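You operate a simulated robot arm through the tools that you are given. There is no shell and no other tool. Be economical: measure what you need, move in short steps, check, and stop when the job is done.

The job below is to be done with a simulated two-armed robot. You get a single attempt, and the scene is never put back.

TASK
Hold the black scoop on the top of table five steady with one hand and put the yellow block in it with the other.

The check looks at the end state, three seconds after you hand in, the way a careful person would. Anything else that was tipped, shoved, dropped, spilled or broken makes it a failure.

THE ROBOT
Two 6-joint arms with two-finger grippers on one trunk, on a base that drives. Base frame: it is fixed to the floor where the robot stands at the start and does not move with it; the origin is under the middle of the robot, x ahead of it, y to its left, z up; the surface under the hand at the start is at about z = 0.86. Readings come in m, degrees, newtons and seconds.
The left shoulder is at the start at [0.06, 0.143, 0.875], the right one opposite. With the tool pointing down near the work surface each hand reaches from about 0.28 to 0.7 m from the robot's upright axis, wherever it stands, measured 20 degrees to its own side. Places, roughly: black scoop [2.25, 0, 1]; yellow block (5x4x4 cm) [0.5, 0, 0.9]. Payload 2.45 kg a hand.
The tool frame of a hand sits at the grasp point between the pads (the TCP): z along the fingers, y along the line on which they close. The tips reach 0.026 m beyond it. Largest opening 0.096 m; the body of the gripper starts 0.069 m behind the TCP.
Orientation is that of the tool frame in the base frame, as a unit quaternion [x, y, z, w]. With the fingers straight down and closing along the base's y, the tool's x points along the base's -x, its y along +y and its z along -z.

THE INTERFACE
- The arms move only by the tool nudge_tool. It takes "left_steps", "right_steps" or both (then of equal length, played together; a hand with none holds still); each is a list of rows, each a list of 6 numbers: the shift along the tool's x, y, z in m, then the turn, a rotation vector about the tool's x, y, z in degrees. In form: [[x, y, z, rx, ry, rz], ...]. A call has 1 to 10 rows; each row is the pose to reach, as a shift and turn from the pose commanded when the call began, along the tool's axes at that moment. "left_grip" and "right_grip" are, for a hand that has rows, the finger opening in m, from 0 to 0.096, set as the call begins (left out, the last holds). Rows are played at 5 a second. More than 0.05 m and 8.6 degrees between two rows, or a gripper value outside its range, and nothing of the call is played. A pose out of reach is approached as far as the arm can. The call stops where the force on the tool passes 40 N (or 10 N more than at its start, if that is more) or the arm is blocked; 0.2 s more then pass. The fingers move at their own pace and stop on an object; they squeeze with about 28 N. The grip force told is the motor's: it shows also when the fingers shut on nothing. Time passes only in rows, and 0.2 s behind the last, so rows that repeat a pose let the fingers close. The reply holds the time, the measured pose of the TCP, the force on the tool along the base axes, the opening and the grip force, in the units named above and with some noise, with the torque about the TCP (base axes, N m) and any sound that the robot's microphone picked up.
- Cameras (640 x 400 px; columns grow to the right, rows downward): "scene" is now at [0.1361, 0.0185, 1.4796]; the picture's right is [0.24, -0.97, -0.00], its down [-0.72, -0.17, -0.67] and it looks along [0.65, 0.16, -0.74] (base axes); focal length 270 px, centre (320, 200). "left" rides on the left gripper at [0.082, -0.003, -0.098] in its tool frame; the picture's right is [0.04, 1.00, 0.00], its down [-0.73, 0.03, -0.68] and it looks along [-0.68, 0.03, 0.73] (tool axes); focal length 256 px, centre (320, 200). "right" rides on the right gripper at [0.082, 0.003, -0.098] in its tool frame; the picture's right is [-0.04, 1.00, 0.00], its down [-0.73, -0.03, -0.68] and it looks along [-0.68, -0.03, 0.73] (tool axes); focal length 256 px, centre (320, 200). There is no depth. A picture from a camera that has moved, and an enlarged one, comes with that camera's place and axes in the base frame and with its lens.
- capture(camera): a new picture of that camera. The clock stands still meanwhile.
- move_column(by): slides the trunk up (or, below 0, down) by that many m; the arms and the scene camera ride with it, the base frame stays. It gives what a move gives, with no picture.
- steer(legs): drives the robot by 1 to 6 legs, each [ahead, turn to the left] in m and degrees, along the robot's own axes; the way and the turn of a leg run together, so that a leg with both is an arc; at most 1.5 m and 180 degrees a leg. The arms and the cameras ride along, it lands a little off, and it stops where it bumps. It gives what a move gives.
- turn_head(pan, tilt): turns the head with the scene camera to pan (to the left, within 86 degrees either way) and tilt (down, from -29 to 69), counted from straight ahead of the robot. It gives what a move gives.
- inspect(camera, box): a new picture of the part [left, top, right, bottom] of that camera's present view, enlarged. The clock stands still meanwhile.
- close_job(): hands the job in; it is judged then, once.

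Work in short steps. Places have to be worked out from the pictures, the camera data and where the tool is seen: move nearer, look again, correct. Check each grasp and each placing, and mend what went wrong. You have 120 turns and 88 pictures in all, those below and enlarged ones among them. Open the grippers and draw the arms clear of the work before you hand the job in, unless the task says otherwise; then end with one line.

The tools are called after "Emit:" by a JSON object that holds its "api" and its "payload". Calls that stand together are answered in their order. nudge_tool: Moves the arms, as the interface text tells. Its arguments: {"type":"object","properties":{"left_steps":{"type":"array","items":{"type":"array","items":{"type":"number"}}},"left_grip":{"type":"number"},"right_steps":{"type":"array","items":{"type":"array","items":{"type":"number"}}},"right_grip":{"type":"number"}},"required":[]} The other tools are called the same way: move_column (by) slides the trunk up or down; steer (legs) drives the base; turn_head (pan, tilt) turns the head that bears the scene camera; capture (camera) takes a picture; inspect (camera, box) takes an enlarged picture of a part of a camera's view; close_job () hands the job in.

At the start:

```text
time: 0.0
left_ee_pos: [0.4204, 0.2593, 1.1169]
left_orientation: [0.001, 1.0, 0.0, 0.0]
left_contact_force: [-0.8, 0.1, -0.4]
left_ft_torque: [0.0, -0.02, -0.01]
left_grip_width: 0.096
left_grip_force: 0.1
right_ee_pos: [0.4836, -0.1463, 1.1306]
right_orientation: [0.0, 1.0, -0.001, 0.0]
right_contact_force: [-0.2, 0.6, 0.4]
right_ft_torque: [0.04, 0.02, 0.03]
right_grip_width: 0.096
right_grip_force: 0.1
trunk travel left (down, up): [-0.5, 0.09]
robot x, y, heading: [0.0027, 0.0043, 0.1]
head pan, tilt: [13.6, 47.7]
```

scene: 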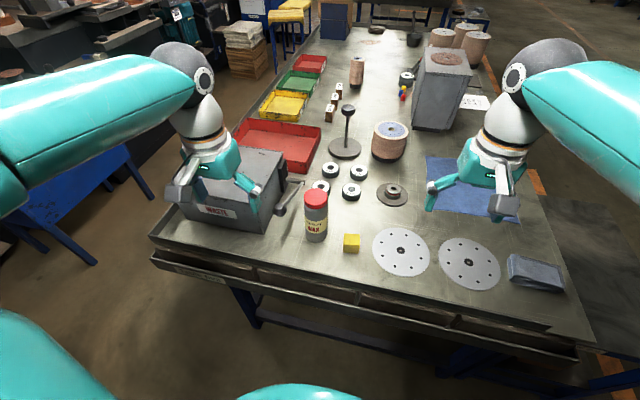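
right: 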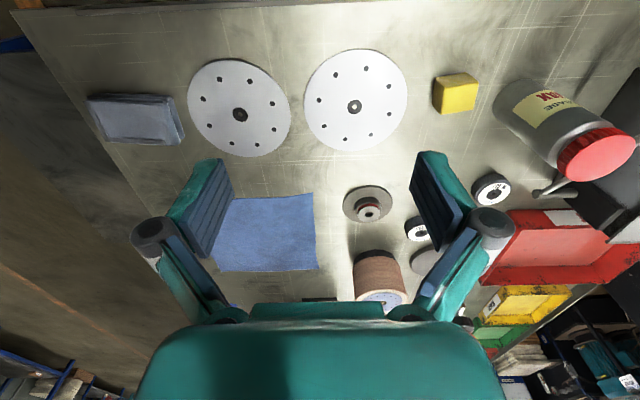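
left: 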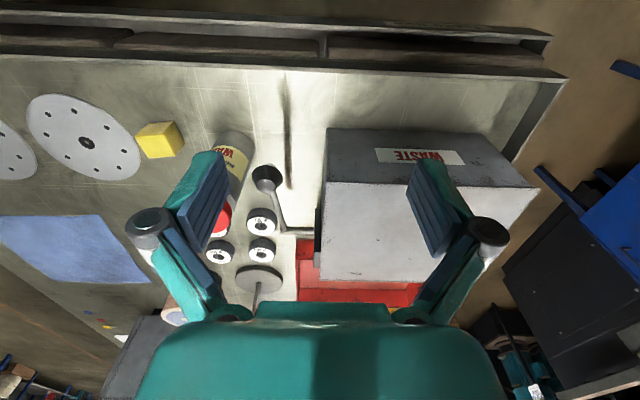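

I estimate the yellow block at about [0.535, 0.03, 0.88]. I'll look at it more closely, and also at the far end of the scene where the scoop should be.

Emit:
{"api": "inspect", "payload": {"camera": "right", "box": [380, 40, 540, 140]}}

Emit:
{"api": "turn_head", "payload": {"pan": 0, "tilt": 15}}

Emit:
{"api": "capture", "payload": {"camera": "scene"}}

```text
4.00 times, centred on (460, 90) of right
camera zoom: at [0.4027, -0.1416, 1.2284], right [0.04, 1.0, 0.0], down [0.73, -0.03, 0.68], along [0.68, -0.03, -0.73], focal length 1024 px, centre (-240, 640)
```

zoom: 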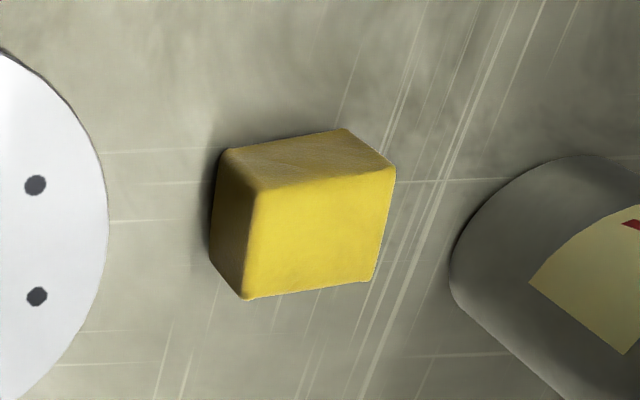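

```text
time: 1.0
left_ee_pos: [0.4216, 0.2591, 1.1181]
left_orientation: [0.001, 1.0, 0.0, 0.0]
left_contact_force: [1.4, 1.2, -0.1]
left_ft_torque: [-0.01, 0.0, -0.03]
left_grip_width: 0.0959
left_grip_force: 0.1
right_ee_pos: [0.4848, -0.146, 1.1316]
right_orientation: [-0.001, 1.0, 0.0, 0.001]
right_contact_force: [-0.1, 1.0, -0.2]
right_ft_torque: [-0.02, -0.02, -0.01]
right_grip_width: 0.0957
right_grip_force: 0.1
trunk travel left (down, up): [-0.5, 0.09]
robot x, y, heading: [-0.0016, -0.0065, -0.1]
head pan, tilt: [0.0, 15.0]
```

```text
83 pictures are left
camera scene: at [0.1528, -0.0001, 1.5302], right [0.0, -1.0, 0.0], down [-0.26, 0.0, -0.97], along [0.97, 0.0, -0.26], focal length 270 px, centre (320, 200)
```

scene: 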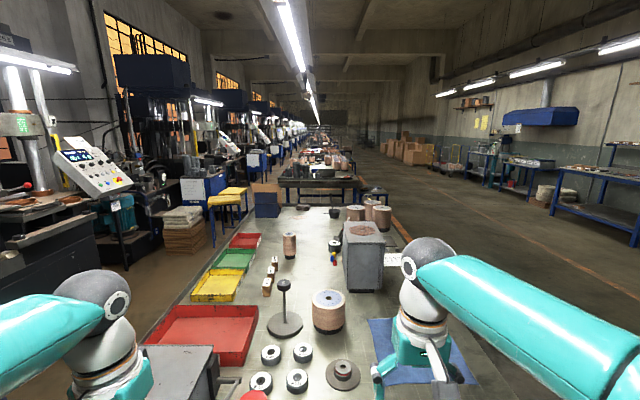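

Now zoom on the far end around the expected scoop location.

Emit:
{"api": "inspect", "payload": {"camera": "scene", "box": [240, 140, 400, 240]}}

Emit:
{"api": "inspect", "payload": {"camera": "scene", "box": [280, 170, 360, 220]}}

```text
4.00 times, centred on (320, 190) of scene
camera zoom: at [0.1528, -0.0001, 1.5302], right [0.0, -1.0, 0.0], down [-0.26, 0.0, -0.97], along [0.97, 0.0, -0.26], focal length 1082 px, centre (320, 240)
```

zoom: 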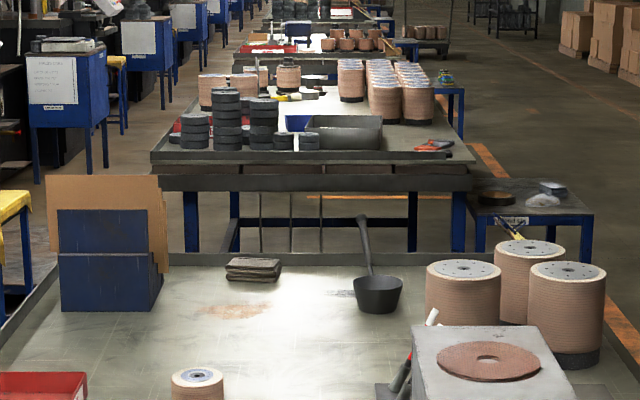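

```text
8.00 times, centred on (320, 195) of scene
camera zoom: at [0.1528, -0.0001, 1.5302], right [0.0, -1.0, 0.0], down [-0.26, 0.0, -0.97], along [0.97, 0.0, -0.26], focal length 2164 px, centre (320, 240)
```

zoom: 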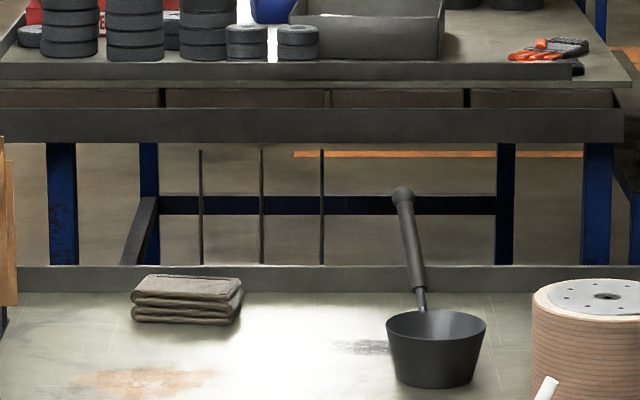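

The black scoop stands at the far end of this table, around [2.12, -0.11], with its handle leaning away from here. I'll take the block with the right hand. Its centre is at about [0.54, 0.032] with a yaw of about 7°, so I move above it first and then look.

Emit:
{"api": "nudge_tool", "payload": {"right_steps": [[-0.009, 0.03, 0.02, 0, 0, -1.5], [-0.018, 0.06, 0.04, 0, 0, -3], [-0.028, 0.09, 0.06, 0, 0, -4.5], [-0.037, 0.12, 0.08, 0, 0, -6], [-0.046, 0.15, 0.1, 0, 0, -7], [-0.055, 0.178, 0.13, 0, 0, -7], [-0.055, 0.178, 0.13, 0, 0, -7]], "right_grip": 0.075}}

Emit:
{"api": "capture", "payload": {"camera": "right"}}

```text
time: 2.6
left_ee_pos: [0.4215, 0.2582, 1.1173]
left_orientation: [0.0, 1.0, 0.0, 0.001]
left_contact_force: [0.6, -0.3, -0.1]
left_ft_torque: [0.01, -0.05, -0.03]
left_grip_width: 0.0961
left_grip_force: 0.0
right_ee_pos: [0.5374, 0.0333, 1.0023]
right_orientation: [-0.061, 0.998, 0.0, 0.0]
right_contact_force: [0.5, -0.4, 0.1]
right_ft_torque: [0.01, -0.01, -0.02]
right_grip_width: 0.0749
right_grip_force: 0.1
trunk travel left (down, up): [-0.5, 0.09]
robot x, y, heading: [0.0028, -0.003, 0.1]
head pan, tilt: [0.0, 15.0]
```

```text
80 pictures are left
camera right: at [0.4567, 0.0271, 1.0993], right [-0.08, 1.0, 0.0], down [0.73, 0.06, 0.68], along [0.68, 0.06, -0.73], focal length 256 px, centre (320, 200)
```

right: 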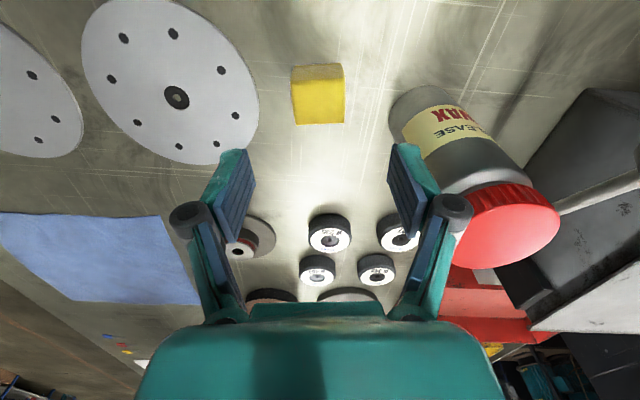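

The jar's cap sits close beside the left finger, so gripping along y would be tight. I'll turn the hand 90° so the fingers close along x, with the camera on the side away from the jar.

Emit:
{"api": "nudge_tool", "payload": {"right_steps": [[0, 0, 0, 0, 0, -8], [0, 0, 0, 0, 0, -16], [0, 0, 0, 0, 0, -24], [0, 0, 0, 0, 0, -32], [0, 0, 0, 0, 0, -40], [0, 0, 0, 0, 0, -48], [0, 0, 0, 0, 0, -56], [0, 0, 0, 0, 0, -64], [0, 0, 0, 0, 0, -72], [0, 0, 0, 0, 0, -80]]}}

Emit:
{"api": "nudge_tool", "payload": {"right_steps": [[0, 0, 0, 0, 0, -5], [0, 0, 0, 0, 0, -10], [0, 0, 0, 0, 0, -10]]}}

Emit:
{"api": "capture", "payload": {"camera": "right"}}

```text
time: 4.8
left_ee_pos: [0.4217, 0.2586, 1.117]
left_orientation: [0.001, 1.0, -0.001, 0.0]
left_contact_force: [0.2, 0.2, 0.2]
left_ft_torque: [0.04, -0.06, 0.0]
left_grip_width: 0.0961
left_grip_force: 0.1
right_ee_pos: [0.5401, 0.0336, 1.0015]
right_orientation: [-0.689, 0.724, 0.0, 0.001]
right_contact_force: [-0.6, 0.1, 0.3]
right_ft_torque: [0.0, 0.0, -0.01]
right_grip_width: 0.0752
right_grip_force: 0.2
trunk travel left (down, up): [-0.5, 0.09]
robot x, y, heading: [-0.0035, -0.0005, -0.0]
head pan, tilt: [0.0, 15.0]
```

```text
time: 5.6
left_ee_pos: [0.4217, 0.2594, 1.1172]
left_orientation: [0.001, 1.0, 0.0, 0.001]
left_contact_force: [0.2, -0.4, 0.1]
left_ft_torque: [0.01, 0.04, 0.01]
left_grip_width: 0.0959
left_grip_force: 0.1
right_ee_pos: [0.54, 0.032, 1.0024]
right_orientation: [0.749, -0.662, 0.0, 0.0]
right_contact_force: [0.7, 0.2, 0.2]
right_ft_torque: [0.01, 0.03, -0.01]
right_grip_width: 0.075
right_grip_force: 0.0
trunk travel left (down, up): [-0.5, 0.09]
robot x, y, heading: [0.0039, 0.0006, -0.3]
head pan, tilt: [0.0, 15.0]
```

```text
79 pictures are left
camera right: at [0.5459, -0.0484, 1.0993], right [-1.0, -0.08, 0.0], down [-0.06, 0.73, 0.68], along [-0.06, 0.68, -0.73], focal length 256 px, centre (320, 200)
```

right: 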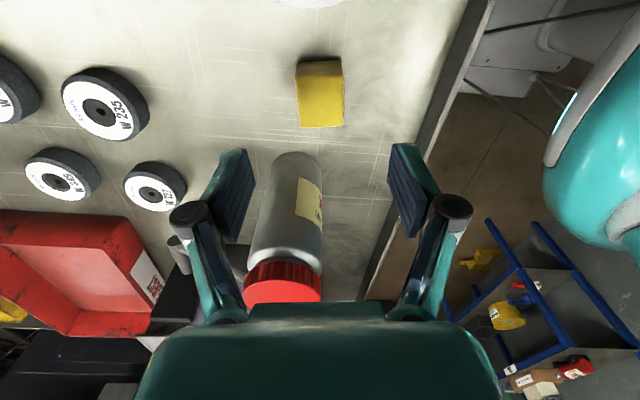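

The block is centred between the fingers, with its 4 cm side across them and its 5 cm side along y, and the jar is clear. I descend to z≈0.895 and close.

Emit:
{"api": "nudge_tool", "payload": {"right_steps": [[0, 0, 0.035, 0, 0, 0], [0, 0, 0.07, 0, 0, 0], [0, 0, 0.09, 0, 0, 0], [0, 0, 0.106, 0, 0, 0], [0, 0, 0.106, 0, 0, 0]]}}

Emit:
{"api": "nudge_tool", "payload": {"right_steps": [[0, 0, 0, 0, 0, 0], [0, 0, 0, 0, 0, 0], [0, 0, 0, 0, 0, 0], [0, 0, 0, 0, 0, 0]], "right_grip": 0.0}}

Emit:
{"api": "capture", "payload": {"camera": "right"}}

```text
time: 6.8
left_ee_pos: [0.4202, 0.2591, 1.1168]
left_orientation: [0.001, 1.0, 0.0, 0.0]
left_contact_force: [-0.4, -0.6, -0.1]
left_ft_torque: [0.04, -0.02, 0.01]
left_grip_width: 0.096
left_grip_force: 0.0
right_ee_pos: [0.5394, 0.0315, 0.8938]
right_orientation: [0.749, -0.662, 0.0, 0.0]
right_contact_force: [-0.3, -0.4, 0.6]
right_ft_torque: [0.04, 0.0, 0.0]
right_grip_width: 0.075
right_grip_force: 0.2
trunk travel left (down, up): [-0.5, 0.09]
robot x, y, heading: [-0.006, -0.0035, -0.0]
head pan, tilt: [0.0, 15.0]
```

```text
time: 7.8
left_ee_pos: [0.4213, 0.2601, 1.1171]
left_orientation: [0.002, 1.0, 0.001, 0.0]
left_contact_force: [-0.3, 0.1, -0.4]
left_ft_torque: [-0.04, 0.05, -0.03]
left_grip_width: 0.0959
left_grip_force: 0.1
right_ee_pos: [0.5395, 0.0314, 0.8941]
right_orientation: [0.749, -0.663, 0.0, 0.0]
right_contact_force: [-0.3, -0.9, 0.6]
right_ft_torque: [0.01, 0.01, -0.02]
right_grip_width: 0.0389
right_grip_force: 28.1
trunk travel left (down, up): [-0.5, 0.09]
robot x, y, heading: [0.0001, 0.001, -0.4]
head pan, tilt: [0.0, 15.0]
```

```text
78 pictures are left
camera right: at [0.546, -0.0483, 0.9922], right [-1.0, -0.08, 0.0], down [-0.06, 0.73, 0.68], along [-0.06, 0.68, -0.73], focal length 256 px, centre (320, 200)
```

right: 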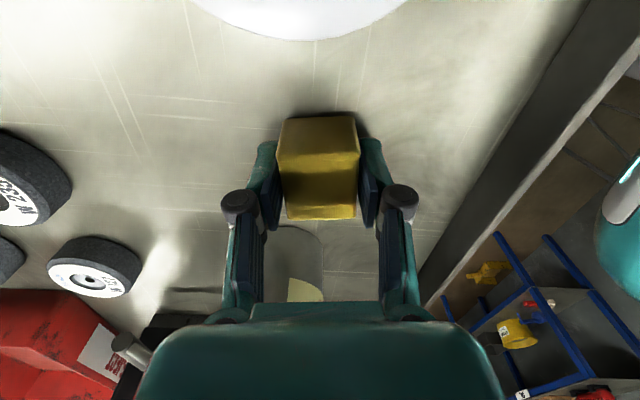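

The block is held (38.9 mm, 28 N). I lift it straight up, bring the right hand back to its own side with the wrist turned back, and look to the right for the drive route.

Emit:
{"api": "nudge_tool", "payload": {"right_steps": [[0, 0, -0.04, 0, 0, 0], [0, 0, -0.08, 0, 0, 0], [0, 0, -0.12, 0, 0, 0], [0, 0, -0.16, 0, 0, 0], [0, 0, -0.2, 0, 0, 0], [0, 0, -0.24, 0, 0, 0], [0.03, 0, -0.25, 0, 0, 8], [0.07, 0, -0.25, 0, 0, 16], [0.11, 0.01, -0.25, 0, 0, 24], [0.15, 0.02, -0.25, 0, 0, 32]]}}

Emit:
{"api": "nudge_tool", "payload": {"right_steps": [[0, 0, 0, 0, 0, 8], [0, 0, 0, 0, 0, 16], [0, 0, 0, 0, 0, 24], [0, 0, 0, 0, 0, 32], [0, 0, 0, 0, 0, 40], [0, 0, 0, 0, 0, 48], [0, 0, 0, 0, 0, 56], [0, 0, 0, 0, 0, 64]]}}

Emit:
{"api": "turn_head", "payload": {"pan": -70, "tilt": 30}}

Emit:
{"api": "capture", "payload": {"camera": "scene"}}

```text
time: 10.0
left_ee_pos: [0.4218, 0.2588, 1.1166]
left_orientation: [0.001, 1.0, 0.001, 0.0]
left_contact_force: [-0.8, -0.1, 0.0]
left_ft_torque: [0.0, -0.03, 0.01]
left_grip_width: 0.0958
left_grip_force: 0.1
right_ee_pos: [0.5387, -0.1209, 1.1446]
right_orientation: [-0.536, 0.844, 0.001, -0.001]
right_contact_force: [-0.2, 0.3, -0.9]
right_ft_torque: [0.04, 0.02, 0.01]
right_grip_width: 0.039
right_grip_force: 27.7
trunk travel left (down, up): [-0.5, 0.09]
robot x, y, heading: [-0.0011, -0.0006, 0.2]
head pan, tilt: [0.0, 15.0]
```

```text
time: 11.8
left_ee_pos: [0.4208, 0.2591, 1.1165]
left_orientation: [0.0, 1.0, 0.0, 0.0]
left_contact_force: [0.1, -0.2, -0.1]
left_ft_torque: [0.0, 0.02, 0.02]
left_grip_width: 0.096
left_grip_force: 0.1
right_ee_pos: [0.5374, -0.1201, 1.1446]
right_orientation: [-0.007, 1.0, 0.0, 0.0]
right_contact_force: [0.0, 0.4, 0.0]
right_ft_torque: [-0.01, -0.01, -0.01]
right_grip_width: 0.0386
right_grip_force: 28.1
trunk travel left (down, up): [-0.5, 0.09]
robot x, y, heading: [-0.0008, -0.0026, -0.1]
head pan, tilt: [0.0, 15.0]
```

```text
time: 13.2
left_ee_pos: [0.4213, 0.2602, 1.117]
left_orientation: [0.001, 1.0, 0.0, 0.001]
left_contact_force: [-0.1, 0.1, 0.5]
left_ft_torque: [0.02, 0.0, -0.01]
left_grip_width: 0.0962
left_grip_force: 0.2
right_ee_pos: [0.5365, -0.1208, 1.1447]
right_orientation: [-0.009, 1.0, 0.001, 0.0]
right_contact_force: [0.1, 1.3, 0.5]
right_ft_torque: [0.0, -0.02, -0.01]
right_grip_width: 0.0389
right_grip_force: 27.8
trunk travel left (down, up): [-0.5, 0.09]
robot x, y, heading: [0.0009, 0.0035, -0.2]
head pan, tilt: [-70.0, 30.0]
```

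```text
77 pictures are left
camera scene: at [0.0904, -0.0851, 1.5061], right [-0.94, -0.34, 0.0], down [-0.17, 0.47, -0.87], along [0.3, -0.81, -0.5], focal length 270 px, centre (320, 200)
```

scene: 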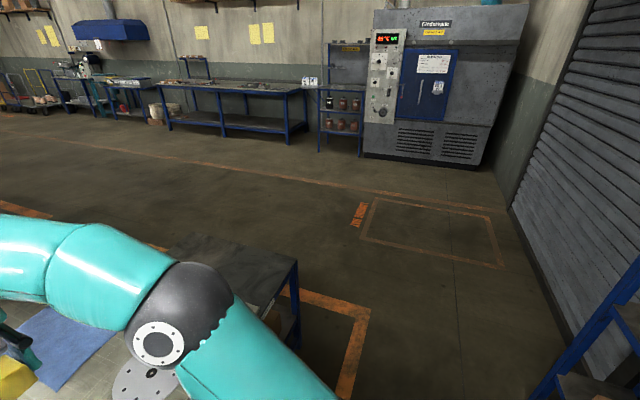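

There is a low side table on the right at about x 0.54–1.2, y down to -0.94, and a shelf behind on the right. I look further back before reversing.

Emit:
{"api": "turn_head", "payload": {"pan": -86, "tilt": 45}}

Emit:
{"api": "capture", "payload": {"camera": "scene"}}

Emit:
{"api": "turn_head", "payload": {"pan": 86, "tilt": 45}}

Emit:
{"api": "capture", "payload": {"camera": "scene"}}

```text
time: 14.0
left_ee_pos: [0.421, 0.2596, 1.1174]
left_orientation: [0.0, 1.0, 0.0, 0.001]
left_contact_force: [0.4, 0.3, 0.1]
left_ft_torque: [0.01, 0.0, 0.0]
left_grip_width: 0.0961
left_grip_force: 0.0
right_ee_pos: [0.5388, -0.1205, 1.1455]
right_orientation: [-0.009, 1.0, 0.0, -0.001]
right_contact_force: [-1.6, -0.3, 0.2]
right_ft_torque: [-0.01, 0.02, 0.0]
right_grip_width: 0.0387
right_grip_force: 28.3
trunk travel left (down, up): [-0.5, 0.09]
robot x, y, heading: [-0.002, -0.0074, -0.2]
head pan, tilt: [-85.9, 45.0]
```

```text
76 pictures are left
camera scene: at [0.0652, -0.0812, 1.4836], right [-1.0, -0.07, 0.0], down [-0.05, 0.7, -0.71], along [0.05, -0.71, -0.71], focal length 270 px, centre (320, 200)
```

scene: 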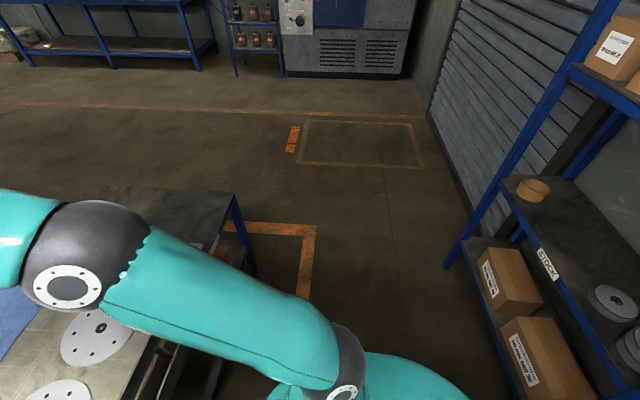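

```text
time: 16.6
left_ee_pos: [0.4214, 0.2588, 1.1168]
left_orientation: [0.001, 1.0, 0.0, 0.0]
left_contact_force: [0.0, -0.6, 0.1]
left_ft_torque: [-0.02, -0.02, 0.01]
left_grip_width: 0.0962
left_grip_force: 0.1
right_ee_pos: [0.5381, -0.1203, 1.1447]
right_orientation: [-0.009, 1.0, 0.0, 0.0]
right_contact_force: [0.3, 0.1, -1.1]
right_ft_torque: [-0.02, -0.01, 0.02]
right_grip_width: 0.0389
right_grip_force: 28.2
trunk travel left (down, up): [-0.5, 0.09]
robot x, y, heading: [-0.003, 0.0002, -0.4]
head pan, tilt: [85.9, 45.0]
```

```text
75 pictures are left
camera scene: at [0.0652, 0.081, 1.4835], right [1.0, -0.07, 0.0], down [-0.05, -0.71, -0.71], along [0.05, 0.71, -0.71], focal length 270 px, centre (320, 200)
```

scene: 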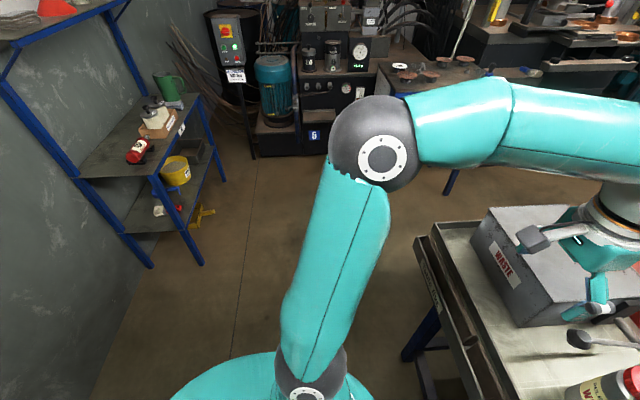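

Shelves stand behind at x≈-0.65, and the aisle on the right is free. I back off a little, turn right, drive into the aisle to y≈-1.5 and turn to face +x.

Emit:
{"api": "steer", "payload": {"legs": [[-0.1, 0], [0, -90], [1.5, 0], [0.1, 0], [0, 90]]}}

Emit:
{"api": "turn_head", "payload": {"pan": 15, "tilt": 25}}

Emit:
{"api": "capture", "payload": {"camera": "scene"}}

```text
time: 21.1
left_ee_pos: [0.2685, -0.3368, 1.1181]
left_orientation: [0.6, 0.8, 0.001, 0.0]
left_contact_force: [-0.8, -1.3, -0.3]
left_ft_torque: [0.04, -0.04, 0.02]
left_grip_width: 0.0961
left_grip_force: 0.0
right_ee_pos: [-0.063, -0.5554, 1.1447]
right_orientation: [0.592, 0.806, 0.001, 0.0]
right_contact_force: [-1.3, -0.4, 0.0]
right_ft_torque: [0.04, -0.07, 0.01]
right_grip_width: 0.0386
right_grip_force: 29.0
trunk travel left (down, up): [-0.5, 0.09]
robot x, y, heading: [-0.0467, 0.0109, -75.6]
head pan, tilt: [85.9, 45.0]
stopped in leg 2: the robot was blocked; the commanded pose is now the measured one
```

```text
time: 22.5
left_ee_pos: [0.2708, -0.3362, 1.119]
left_orientation: [0.599, 0.801, -0.001, 0.0]
left_contact_force: [-0.3, 0.3, -0.5]
left_ft_torque: [-0.02, 0.01, -0.01]
left_grip_width: 0.0962
left_grip_force: 0.1
right_ee_pos: [-0.061, -0.5543, 1.1464]
right_orientation: [0.591, 0.806, 0.0, -0.001]
right_contact_force: [-0.5, -0.5, 0.5]
right_ft_torque: [0.02, 0.02, 0.0]
right_grip_width: 0.0386
right_grip_force: 28.2
trunk travel left (down, up): [-0.5, 0.09]
robot x, y, heading: [-0.0506, 0.0156, -75.7]
head pan, tilt: [15.0, 25.0]
```

```text
74 pictures are left
camera scene: at [0.0112, -0.1266, 1.514], right [-0.87, -0.49, 0.0], down [-0.21, 0.37, -0.91], along [0.44, -0.79, -0.42], focal length 270 px, centre (320, 200)
```

scene: 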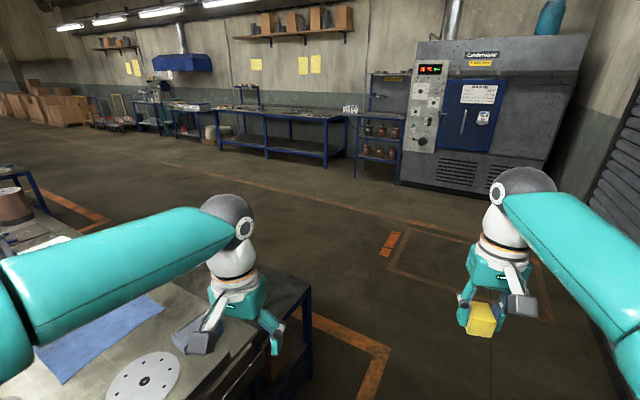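

The turn was blocked at -76°, probably with a base corner or an arm against the table. I look down at both sides to see what is touching.

Emit:
{"api": "turn_head", "payload": {"pan": 75, "tilt": 65}}

Emit:
{"api": "capture", "payload": {"camera": "scene"}}

Emit:
{"api": "turn_head", "payload": {"pan": -75, "tilt": 55}}

Emit:
{"api": "capture", "payload": {"camera": "scene"}}

```text
time: 23.8
left_ee_pos: [0.2699, -0.3362, 1.1181]
left_orientation: [0.599, 0.8, 0.0, -0.001]
left_contact_force: [0.1, 0.4, 0.0]
left_ft_torque: [-0.02, -0.01, -0.01]
left_grip_width: 0.0958
left_grip_force: 0.1
right_ee_pos: [-0.0603, -0.5543, 1.1459]
right_orientation: [0.592, 0.806, 0.001, -0.001]
right_contact_force: [0.6, 0.7, -0.4]
right_ft_torque: [0.02, 0.0, -0.01]
right_grip_width: 0.0386
right_grip_force: 27.8
trunk travel left (down, up): [-0.5, 0.09]
robot x, y, heading: [-0.0503, 0.0136, -75.5]
head pan, tilt: [75.0, 65.0]
```

```text
73 pictures are left
camera scene: at [0.0267, -0.0471, 1.4585], right [-0.01, -1.0, 0.0], down [-0.91, 0.01, -0.42], along [0.42, 0.0, -0.91], focal length 270 px, centre (320, 200)
```

scene: 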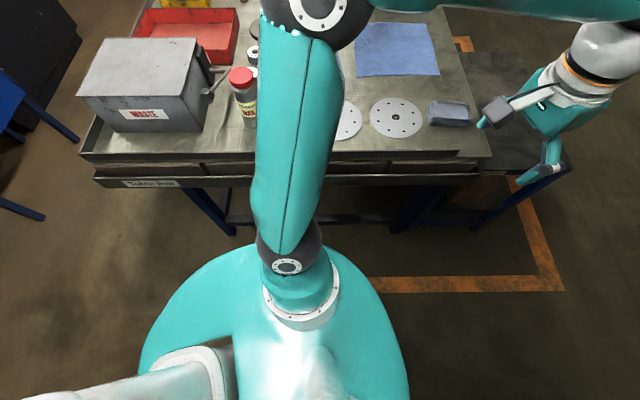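

```text
time: 26.1
left_ee_pos: [0.2704, -0.3362, 1.1177]
left_orientation: [0.599, 0.801, 0.0, 0.0]
left_contact_force: [0.0, -0.4, 0.2]
left_ft_torque: [-0.05, -0.01, -0.01]
left_grip_width: 0.0961
left_grip_force: 0.0
right_ee_pos: [-0.0602, -0.5528, 1.1459]
right_orientation: [0.592, 0.806, 0.001, 0.0]
right_contact_force: [-0.2, 0.2, 0.1]
right_ft_torque: [0.0, -0.02, -0.02]
right_grip_width: 0.0386
right_grip_force: 28.2
trunk travel left (down, up): [-0.5, 0.09]
robot x, y, heading: [-0.0446, 0.0153, -75.5]
head pan, tilt: [-75.0, 55.0]
```

```text
72 pictures are left
camera scene: at [-0.0968, -0.0817, 1.4701], right [-0.49, 0.87, 0.0], down [0.71, 0.4, -0.57], along [-0.5, -0.28, -0.82], focal length 270 px, centre (320, 200)
```

scene: 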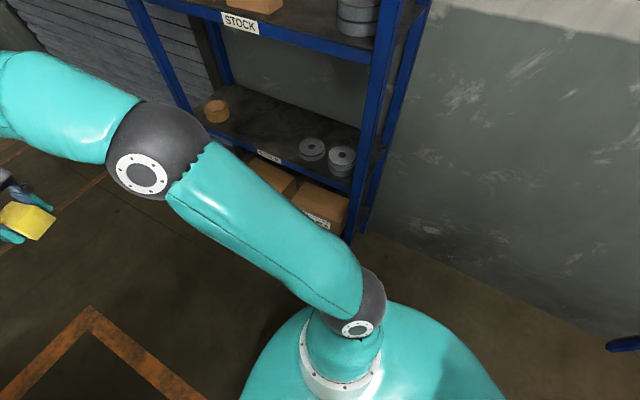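

The cause isn't obvious, so I look down-left again, zooming on the base and table gap and on the table's label.

Emit:
{"api": "turn_head", "payload": {"pan": 75, "tilt": 65}}

Emit:
{"api": "inspect", "payload": {"camera": "scene", "box": [80, 140, 400, 340]}}

Emit:
{"api": "inspect", "payload": {"camera": "scene", "box": [110, 160, 206, 220]}}

```text
time: 28.5
left_ee_pos: [0.2699, -0.3373, 1.1175]
left_orientation: [0.599, 0.801, -0.001, 0.0]
left_contact_force: [-0.7, 0.8, 0.2]
left_ft_torque: [0.03, -0.02, -0.01]
left_grip_width: 0.096
left_grip_force: 0.1
right_ee_pos: [-0.0606, -0.5533, 1.1465]
right_orientation: [0.592, 0.806, 0.001, -0.001]
right_contact_force: [-0.1, -0.5, -0.1]
right_ft_torque: [0.01, 0.0, 0.01]
right_grip_width: 0.0389
right_grip_force: 28.3
trunk travel left (down, up): [-0.5, 0.09]
robot x, y, heading: [-0.0488, 0.0143, -75.8]
head pan, tilt: [75.0, 65.0]
```

```text
2.00 times, centred on (240, 240) of scene
camera zoom: at [0.0267, -0.0471, 1.4585], right [-0.01, -1.0, 0.0], down [-0.91, 0.01, -0.42], along [0.42, 0.0, -0.91], focal length 541 px, centre (480, 120)
```

zoom: 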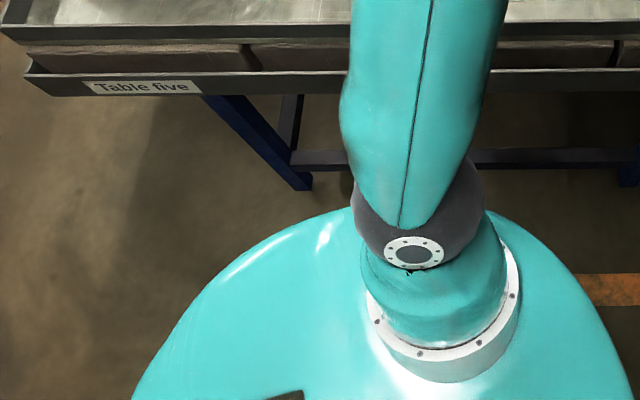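

```text
6.67 times, centred on (158, 190) of scene
camera zoom: at [0.0267, -0.0471, 1.4585], right [-0.01, -1.0, 0.0], down [-0.91, 0.01, -0.42], along [0.42, 0.0, -0.91], focal length 1804 px, centre (1400, 267)
```

zoom: 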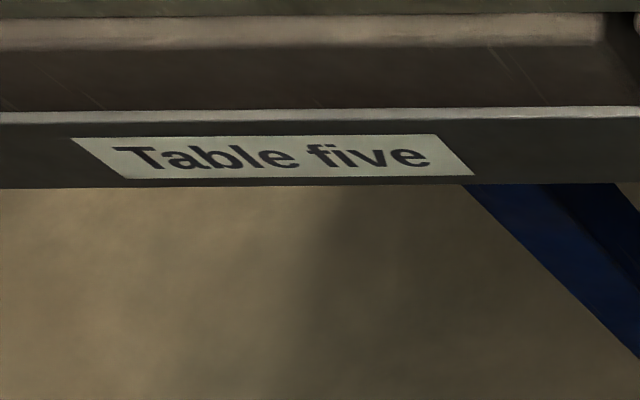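

This is table five, so the scoop is on the right table. Nothing obvious touches on the left, so I try driving forward a little on this heading before turning further.

Emit:
{"api": "steer", "payload": {"legs": [[0, 8], [-0.15, 0]]}}

```text
time: 30.5
left_ee_pos: [0.2573, -0.1467, 1.119]
left_orientation: [0.541, 0.841, -0.001, 0.001]
left_contact_force: [-0.9, -0.4, 0.4]
left_ft_torque: [-0.08, -0.05, -0.01]
left_grip_width: 0.0961
left_grip_force: 0.1
right_ee_pos: [-0.0424, -0.4088, 1.1476]
right_orientation: [0.535, 0.845, 0.001, 0.001]
right_contact_force: [-0.1, -0.1, -0.1]
right_ft_torque: [-0.04, -0.03, 0.04]
right_grip_width: 0.0388
right_grip_force: 27.8
trunk travel left (down, up): [-0.5, 0.09]
robot x, y, heading: [-0.1035, 0.1555, -67.7]
head pan, tilt: [75.0, 65.0]
```

I backed off freely to x≈-0.10. Now I finish the turn to -90°.

Emit:
{"api": "steer", "payload": {"legs": [[0, -22.3]]}}

```text
time: 32.2
left_ee_pos: [0.1165, -0.2648, 1.1186]
left_orientation: [0.696, 0.718, 0.001, 0.0]
left_contact_force: [0.5, 0.6, 0.0]
left_ft_torque: [0.02, 0.02, 0.02]
left_grip_width: 0.096
left_grip_force: 0.1
right_ee_pos: [-0.259, -0.3933, 1.1463]
right_orientation: [0.689, 0.725, 0.0, 0.0]
right_contact_force: [-0.2, 0.1, -0.5]
right_ft_torque: [0.01, 0.01, -0.02]
right_grip_width: 0.0388
right_grip_force: 27.7
trunk travel left (down, up): [-0.5, 0.09]
robot x, y, heading: [-0.0893, 0.1548, -90.1]
head pan, tilt: [75.0, 65.0]
```

Free now. I drive ahead in a short leg with a slight left bias, keeping the right elbow off the shelf, and check.

Emit:
{"api": "steer", "payload": {"legs": [[0, 2], [0.6, 0]]}}

Emit:
{"api": "turn_head", "payload": {"pan": -50, "tilt": 40}}

Emit:
{"api": "capture", "payload": {"camera": "scene"}}

```text
time: 36.0
left_ee_pos: [0.1535, -0.8477, 1.1184]
left_orientation: [0.681, 0.733, 0.0, 0.001]
left_contact_force: [-0.5, -0.3, 0.1]
left_ft_torque: [0.04, 0.01, 0.04]
left_grip_width: 0.0961
left_grip_force: 0.0
right_ee_pos: [-0.2161, -0.9913, 1.1474]
right_orientation: [0.673, 0.739, 0.001, -0.001]
right_contact_force: [-0.4, 0.1, -1.0]
right_ft_torque: [0.04, 0.01, -0.01]
right_grip_width: 0.039
right_grip_force: 27.8
trunk travel left (down, up): [-0.5, 0.09]
robot x, y, heading: [-0.0646, -0.4424, -87.7]
head pan, tilt: [75.0, 65.0]
```

```text
time: 38.1
left_ee_pos: [0.154, -0.8477, 1.1188]
left_orientation: [0.681, 0.733, 0.0, 0.0]
left_contact_force: [-0.7, -0.2, -0.9]
left_ft_torque: [-0.03, -0.01, -0.04]
left_grip_width: 0.0962
left_grip_force: 0.0
right_ee_pos: [-0.2164, -0.9918, 1.1477]
right_orientation: [0.674, 0.738, -0.001, 0.0]
right_contact_force: [0.6, -0.7, -0.2]
right_ft_torque: [0.01, -0.03, 0.03]
right_grip_width: 0.0387
right_grip_force: 28.3
trunk travel left (down, up): [-0.5, 0.09]
robot x, y, heading: [-0.0668, -0.4391, -87.9]
head pan, tilt: [-50.0, 40.0]
```

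```text
69 pictures are left
camera scene: at [-0.1263, -0.5577, 1.4907], right [-0.67, 0.74, 0.0], down [0.48, 0.43, -0.77], along [-0.57, -0.52, -0.64], focal length 270 px, centre (320, 200)
```

scene: 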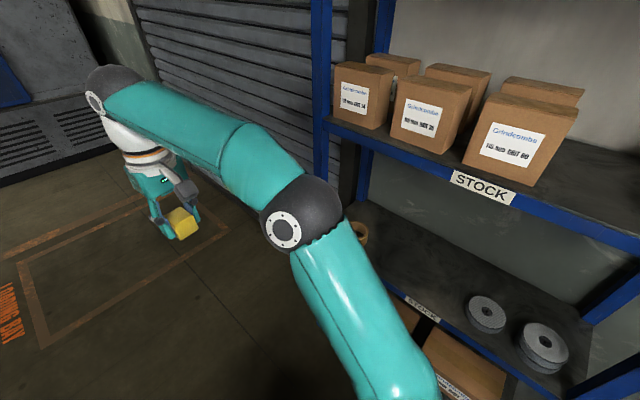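

The elbow is passing in front of the shelf with nothing disturbed. I continue into the aisle.

Emit:
{"api": "steer", "payload": {"legs": [[1.15, 0]]}}

```text
time: 44.0
left_ee_pos: [0.1978, -1.9904, 1.1194]
left_orientation: [0.681, 0.732, 0.001, 0.0]
left_contact_force: [0.1, 0.5, -0.1]
left_ft_torque: [0.0, 0.01, 0.0]
left_grip_width: 0.0958
left_grip_force: 0.0
right_ee_pos: [-0.1723, -2.1315, 1.1462]
right_orientation: [0.674, 0.738, 0.001, -0.001]
right_contact_force: [0.3, -0.6, -0.7]
right_ft_torque: [-0.01, 0.03, 0.02]
right_grip_width: 0.0386
right_grip_force: 28.1
trunk travel left (down, up): [-0.5, 0.09]
robot x, y, heading: [-0.0214, -1.5816, -87.7]
head pan, tilt: [-50.0, 40.0]
```

Now I turn left to face +x, drive along the aisle to x≈2.9, and look left.

Emit:
{"api": "steer", "payload": {"legs": [[0, 87.7], [1.5, 0], [1.4, 0]]}}

Emit:
{"api": "turn_head", "payload": {"pan": 75, "tilt": 30}}

Emit:
{"api": "capture", "payload": {"camera": "scene"}}

```text
time: 47.5
left_ee_pos: [0.443, -1.5176, 1.1196]
left_orientation: [0.137, 0.991, 0.0, 0.0]
left_contact_force: [-0.8, 1.2, 0.3]
left_ft_torque: [-0.05, 0.01, -0.02]
left_grip_width: 0.096
left_grip_force: 0.1
right_ee_pos: [0.4503, -1.9147, 1.1489]
right_orientation: [0.128, 0.992, -0.001, -0.002]
right_contact_force: [0.7, 0.3, -0.6]
right_ft_torque: [-0.04, 0.05, 0.02]
right_grip_width: 0.0387
right_grip_force: 28.5
trunk travel left (down, up): [-0.5, 0.09]
robot x, y, heading: [-0.0328, -1.6297, -15.8]
head pan, tilt: [-50.0, 40.0]
stopped in leg 1: the robot was blocked; the commanded pose is now the measured one
```

```text
time: 49.6
left_ee_pos: [0.4413, -1.5197, 1.1218]
left_orientation: [0.138, 0.99, 0.0, 0.001]
left_contact_force: [-0.1, 0.7, 0.6]
left_ft_torque: [0.01, 0.01, -0.04]
left_grip_width: 0.096
left_grip_force: 0.1
right_ee_pos: [0.449, -1.9164, 1.1495]
right_orientation: [0.129, 0.992, 0.0, 0.0]
right_contact_force: [-0.3, 0.7, 0.0]
right_ft_torque: [-0.02, -0.03, -0.04]
right_grip_width: 0.0391
right_grip_force: 27.8
trunk travel left (down, up): [-0.5, 0.09]
robot x, y, heading: [-0.0285, -1.6331, -15.6]
head pan, tilt: [75.0, 30.0]
```

```text
68 pictures are left
camera scene: at [0.0686, -1.5711, 1.5061], right [0.86, -0.51, 0.0], down [-0.26, -0.43, -0.87], along [0.44, 0.74, -0.5], focal length 270 px, centre (320, 200)
```

scene: 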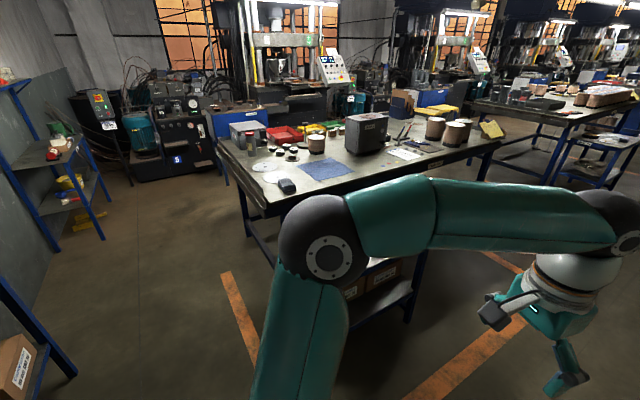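

No visible obstacle: both stops came after about 73° of continuous turning. I continue the turn in a smaller leg.

Emit:
{"api": "steer", "payload": {"legs": [[0, 15.7]]}}

```text
time: 51.0
left_ee_pos: [0.3945, -1.3932, 1.1206]
left_orientation: [0.0, 1.0, -0.002, 0.0]
left_contact_force: [-0.1, -0.6, -0.1]
left_ft_torque: [0.0, -0.03, -0.01]
left_grip_width: 0.096
left_grip_force: 0.1
right_ee_pos: [0.5078, -1.7758, 1.1492]
right_orientation: [-0.008, 1.0, 0.0, 0.0]
right_contact_force: [-0.3, 0.3, -0.6]
right_ft_torque: [0.0, 0.01, 0.03]
right_grip_width: 0.0391
right_grip_force: 28.1
trunk travel left (down, up): [-0.5, 0.09]
robot x, y, heading: [-0.0344, -1.6477, 0.0]
head pan, tilt: [75.0, 30.0]
```

It works in smaller turns. I raise the trunk a bit for clearance and drive along the aisle to x≈2.95.

Emit:
{"api": "move_column", "payload": {"by": 0.08}}

Emit:
{"api": "steer", "payload": {"legs": [[1.5, 0], [1.48, 0], [0, 45]]}}

Emit:
{"api": "turn_head", "payload": {"pan": 50, "tilt": 30}}

Emit:
{"api": "capture", "payload": {"camera": "scene"}}

```text
time: 52.2
left_ee_pos: [0.3937, -1.3938, 1.2017]
left_orientation: [0.001, 1.0, 0.0, 0.001]
left_contact_force: [-0.8, -0.6, -0.7]
left_ft_torque: [-0.01, -0.01, 0.05]
left_grip_width: 0.0961
left_grip_force: 0.1
right_ee_pos: [0.5079, -1.775, 1.2289]
right_orientation: [-0.008, 1.0, 0.0, 0.0]
right_contact_force: [0.0, 1.1, 0.0]
right_ft_torque: [-0.01, -0.01, 0.01]
right_grip_width: 0.0385
right_grip_force: 27.8
trunk travel left (down, up): [-0.58, 0.01]
robot x, y, heading: [-0.0333, -1.6472, 0.0]
head pan, tilt: [75.0, 30.0]
```

```text
time: 69.2
left_ee_pos: [3.1166, -1.2098, 1.2013]
left_orientation: [-0.372, 0.928, -0.001, 0.001]
left_contact_force: [-0.5, -0.2, -0.6]
left_ft_torque: [-0.03, 0.01, -0.02]
left_grip_width: 0.0959
left_grip_force: 0.0
right_ee_pos: [3.4623, -1.4058, 1.2298]
right_orientation: [-0.379, 0.925, 0.0, 0.0]
right_contact_force: [-0.2, 0.9, -0.8]
right_ft_torque: [-0.02, 0.03, 0.01]
right_grip_width: 0.0387
right_grip_force: 28.0
trunk travel left (down, up): [-0.58, 0.01]
robot x, y, heading: [3.0022, -1.7114, 43.2]
head pan, tilt: [75.0, 30.0]
```

```text
time: 70.1
left_ee_pos: [3.1177, -1.211, 1.2036]
left_orientation: [-0.371, 0.928, 0.001, 0.0]
left_contact_force: [0.0, -0.2, 1.0]
left_ft_torque: [-0.03, -0.01, -0.02]
left_grip_width: 0.0961
left_grip_force: 0.0
right_ee_pos: [3.4645, -1.4067, 1.2304]
right_orientation: [-0.379, 0.925, 0.002, 0.0]
right_contact_force: [-0.5, 0.4, -1.2]
right_ft_torque: [0.01, 0.0, 0.03]
right_grip_width: 0.0387
right_grip_force: 28.3
trunk travel left (down, up): [-0.58, 0.01]
robot x, y, heading: [3.0033, -1.7093, 43.5]
head pan, tilt: [50.0, 30.0]
```

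```text
67 pictures are left
camera scene: at [3.0412, -1.5795, 1.5862], right [1.0, 0.06, 0.0], down [0.03, -0.5, -0.87], along [-0.05, 0.86, -0.5], focal length 270 px, centre (320, 200)
```

scene: 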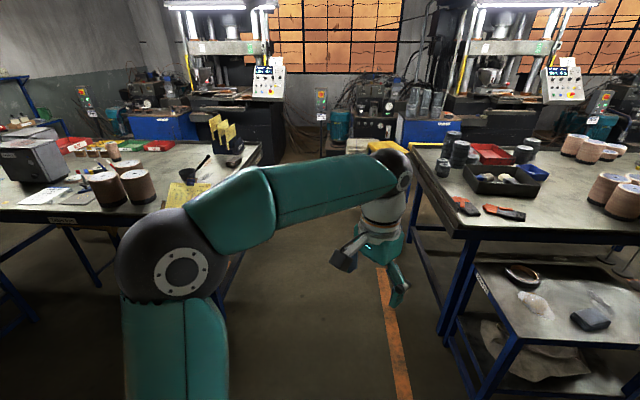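

The gap between the tables runs from about x 2.42 to 3.61 and is free. I zoom on the scoop.

Emit:
{"api": "inspect", "payload": {"camera": "scene", "box": [80, 120, 272, 240]}}

```text
3.33 times, centred on (176, 180) of scene
camera zoom: at [3.0412, -1.5795, 1.5862], right [1.0, 0.06, 0.0], down [0.03, -0.5, -0.87], along [-0.05, 0.86, -0.5], focal length 902 px, centre (800, 267)
```

zoom: 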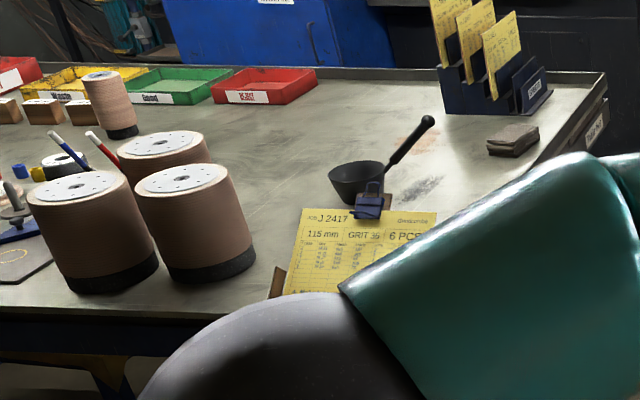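

The scoop's bowl is at about [2.135, -0.13] and its handle rises to a tip at about [2.28, -0.085, 1.0], pointing toward the gap. I drive into the gap facing +y.

Emit:
{"api": "steer", "payload": {"legs": [[0, 25], [0, 22.5], [0.9, 0]]}}

Emit:
{"api": "turn_head", "payload": {"pan": 45, "tilt": 40}}

Emit:
{"api": "capture", "payload": {"camera": "scene"}}

```text
time: 73.6
left_ee_pos: [2.7011, -1.2906, 1.2006]
left_orientation: [0.719, -0.695, 0.003, -0.002]
left_contact_force: [-0.9, -0.7, -0.2]
left_ft_torque: [-0.02, -0.09, 0.02]
left_grip_width: 0.0959
left_grip_force: 0.0
right_ee_pos: [3.0787, -1.1625, 1.2319]
right_orientation: [0.724, -0.69, -0.001, -0.001]
right_contact_force: [-0.7, 0.1, -0.5]
right_ft_torque: [-0.01, -0.11, 0.07]
right_grip_width: 0.0387
right_grip_force: 28.0
trunk travel left (down, up): [-0.58, 0.01]
robot x, y, heading: [3.0373, -1.7093, 91.3]
head pan, tilt: [50.0, 30.0]
stopped in leg 3: the robot was blocked; the commanded pose is now the measured one
```

```text
time: 74.3
left_ee_pos: [2.7058, -1.2901, 1.2021]
left_orientation: [0.719, -0.695, 0.0, -0.001]
left_contact_force: [-0.4, -0.3, -0.4]
left_ft_torque: [0.01, -0.01, 0.0]
left_grip_width: 0.096
left_grip_force: 0.1
right_ee_pos: [3.0849, -1.1616, 1.2312]
right_orientation: [0.723, -0.691, -0.002, 0.0]
right_contact_force: [0.7, -0.6, 0.1]
right_ft_torque: [0.0, 0.02, 0.01]
right_grip_width: 0.0389
right_grip_force: 27.9
trunk travel left (down, up): [-0.58, 0.01]
robot x, y, heading: [3.0406, -1.7069, 91.2]
head pan, tilt: [45.0, 40.0]
```

```text
65 pictures are left
camera scene: at [2.9773, -1.5874, 1.5708], right [0.69, 0.72, 0.0], down [0.46, -0.45, -0.77], along [-0.55, 0.53, -0.64], focal length 270 px, centre (320, 200)
```

scene: 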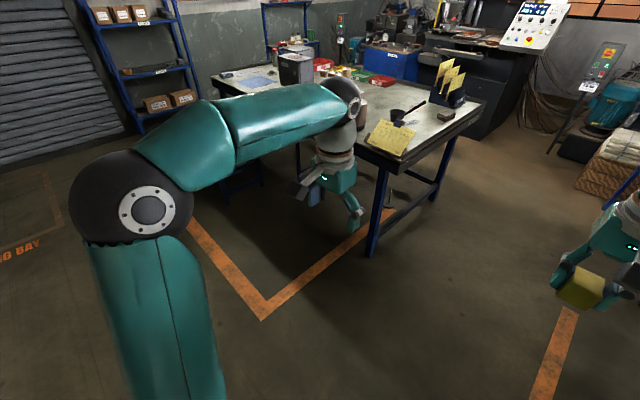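

There's no visible obstacle on this side. I look to the right, then try forward again in a shorter leg.

Emit:
{"api": "turn_head", "payload": {"pan": -40, "tilt": 50}}

Emit:
{"api": "capture", "payload": {"camera": "scene"}}

Emit:
{"api": "steer", "payload": {"legs": [[0.3, 0]]}}

```text
time: 75.9
left_ee_pos: [2.7056, -1.2906, 1.2028]
left_orientation: [0.719, -0.695, 0.0, -0.002]
left_contact_force: [-0.2, 0.0, 0.1]
left_ft_torque: [0.02, 0.02, -0.02]
left_grip_width: 0.0961
left_grip_force: 0.1
right_ee_pos: [3.0844, -1.1612, 1.2322]
right_orientation: [0.723, -0.691, -0.002, -0.001]
right_contact_force: [-0.8, 0.5, 0.1]
right_ft_torque: [-0.02, 0.01, 0.01]
right_grip_width: 0.0387
right_grip_force: 28.0
trunk travel left (down, up): [-0.58, 0.01]
robot x, y, heading: [3.0417, -1.7086, 91.0]
head pan, tilt: [-40.0, 50.0]
```

```text
64 pictures are left
camera scene: at [3.0863, -1.5863, 1.5566], right [0.78, -0.63, 0.0], down [-0.48, -0.6, -0.64], along [0.4, 0.5, -0.77], focal length 270 px, centre (320, 200)
```

scene: 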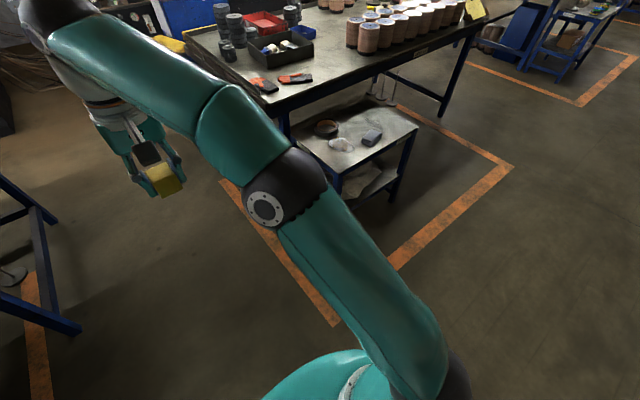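

```text
time: 77.9
left_ee_pos: [2.6988, -0.9934, 1.2024]
left_orientation: [0.719, -0.695, 0.001, 0.0]
left_contact_force: [0.1, -0.1, -1.0]
left_ft_torque: [-0.07, 0.01, -0.02]
left_grip_width: 0.096
left_grip_force: 0.0
right_ee_pos: [3.076, -0.8625, 1.2313]
right_orientation: [0.724, -0.69, -0.001, 0.0]
right_contact_force: [-0.1, -0.8, -0.8]
right_ft_torque: [-0.02, 0.0, 0.02]
right_grip_width: 0.0388
right_grip_force: 28.7
trunk travel left (down, up): [-0.58, 0.01]
robot x, y, heading: [3.039, -1.4072, 91.2]
head pan, tilt: [-40.0, 50.0]
```

It moves on freely. I continue with a slight left heading to reach about [2.92, -0.17].

Emit:
{"api": "steer", "payload": {"legs": [[0, 4], [0.6, 0]]}}

Emit:
{"api": "turn_head", "payload": {"pan": 60, "tilt": 40}}

Emit:
{"api": "capture", "payload": {"camera": "scene"}}

```text
time: 81.8
left_ee_pos: [2.6137, -0.4181, 1.2015]
left_orientation: [0.744, -0.668, 0.001, -0.001]
left_contact_force: [0.0, 0.7, -0.2]
left_ft_torque: [-0.04, 0.03, 0.01]
left_grip_width: 0.0958
left_grip_force: 0.0
right_ee_pos: [2.9814, -0.2624, 1.2311]
right_orientation: [0.748, -0.663, -0.002, 0.0]
right_contact_force: [-0.2, -0.3, -0.7]
right_ft_torque: [-0.02, 0.01, -0.02]
right_grip_width: 0.0389
right_grip_force: 27.5
trunk travel left (down, up): [-0.58, 0.01]
robot x, y, heading: [2.9765, -0.8096, 95.5]
head pan, tilt: [-40.0, 50.0]
```

```text
time: 83.6
left_ee_pos: [2.6144, -0.4189, 1.2025]
left_orientation: [0.744, -0.668, 0.0, -0.001]
left_contact_force: [0.0, -0.1, -1.1]
left_ft_torque: [0.02, 0.0, 0.0]
left_grip_width: 0.096
left_grip_force: 0.1
right_ee_pos: [2.9801, -0.2632, 1.2332]
right_orientation: [0.749, -0.663, -0.002, -0.001]
right_contact_force: [-0.5, 0.2, 0.0]
right_ft_torque: [0.03, -0.01, 0.01]
right_grip_width: 0.0389
right_grip_force: 28.3
trunk travel left (down, up): [-0.58, 0.01]
robot x, y, heading: [2.9786, -0.8085, 95.6]
head pan, tilt: [60.0, 40.0]
```

```text
63 pictures are left
camera scene: at [2.8943, -0.7137, 1.5707], right [0.42, 0.91, 0.0], down [0.58, -0.27, -0.77], along [-0.7, 0.32, -0.64], focal length 270 px, centre (320, 200)
```

scene: 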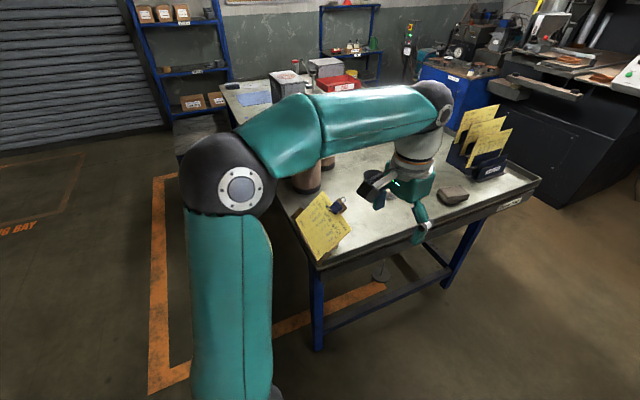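

The way is still clear. I drive on to y≈-0.16 and then start turning left toward the table.

Emit:
{"api": "steer", "payload": {"legs": [[0.64, 0]]}}

Emit:
{"api": "steer", "payload": {"legs": [[0, 42]]}}

Emit:
{"api": "turn_head", "payload": {"pan": 43, "tilt": 50}}

Emit:
{"api": "capture", "payload": {"camera": "scene"}}

```text
time: 87.2
left_ee_pos: [2.5626, 0.2213, 1.2034]
left_orientation: [0.74, -0.673, 0.001, 0.0]
left_contact_force: [0.3, -0.5, -0.4]
left_ft_torque: [0.0, 0.03, -0.04]
left_grip_width: 0.0959
left_grip_force: 0.2
right_ee_pos: [2.9297, 0.3734, 1.2329]
right_orientation: [0.745, -0.667, -0.001, -0.001]
right_contact_force: [0.2, 0.1, -0.3]
right_ft_torque: [0.0, 0.01, 0.0]
right_grip_width: 0.0389
right_grip_force: 28.1
trunk travel left (down, up): [-0.58, 0.01]
robot x, y, heading: [2.9219, -0.1716, 94.8]
head pan, tilt: [60.0, 40.0]
```

```text
time: 89.2
left_ee_pos: [2.4097, -0.0293, 1.2024]
left_orientation: [0.895, -0.445, 0.0, -0.001]
left_contact_force: [-1.0, -0.3, -0.6]
left_ft_torque: [0.06, -0.03, 0.01]
left_grip_width: 0.096
left_grip_force: 0.0
right_ee_pos: [2.6451, 0.2935, 1.2351]
right_orientation: [0.898, -0.44, -0.002, -0.001]
right_contact_force: [-0.4, -0.4, 0.1]
right_ft_torque: [0.02, -0.08, -0.02]
right_grip_width: 0.0389
right_grip_force: 28.6
trunk travel left (down, up): [-0.58, 0.01]
robot x, y, heading: [2.9417, -0.1651, 126.3]
head pan, tilt: [60.0, 40.0]
stopped in leg 1: the robot was blocked; the commanded pose is now the measured one
```

```text
time: 90.0
left_ee_pos: [2.4112, -0.0276, 1.2049]
left_orientation: [0.895, -0.446, 0.001, 0.0]
left_contact_force: [0.1, -0.6, 0.2]
left_ft_torque: [0.04, -0.02, 0.01]
left_grip_width: 0.0962
left_grip_force: 0.1
right_ee_pos: [2.6469, 0.2941, 1.2347]
right_orientation: [0.898, -0.44, -0.003, 0.001]
right_contact_force: [0.0, 0.3, -0.8]
right_ft_torque: [0.04, -0.02, 0.02]
right_grip_width: 0.0392
right_grip_force: 28.4
trunk travel left (down, up): [-0.58, 0.01]
robot x, y, heading: [2.9386, -0.1607, 126.3]
head pan, tilt: [43.0, 50.0]
```

```text
62 pictures are left
camera scene: at [2.8297, -0.1011, 1.5566], right [0.18, 0.98, 0.0], down [0.75, -0.14, -0.64], along [-0.63, 0.12, -0.77], focal length 270 px, centre (320, 200)
```

scene: 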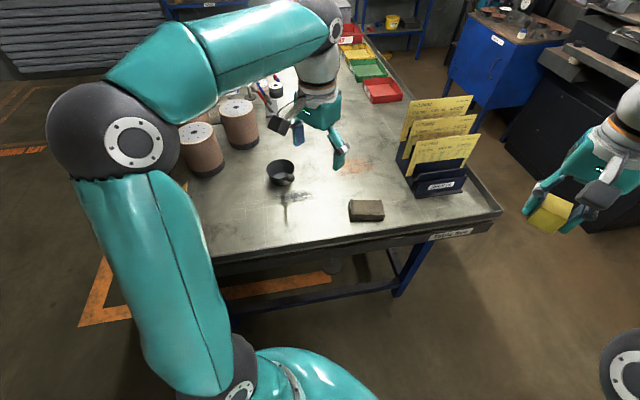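

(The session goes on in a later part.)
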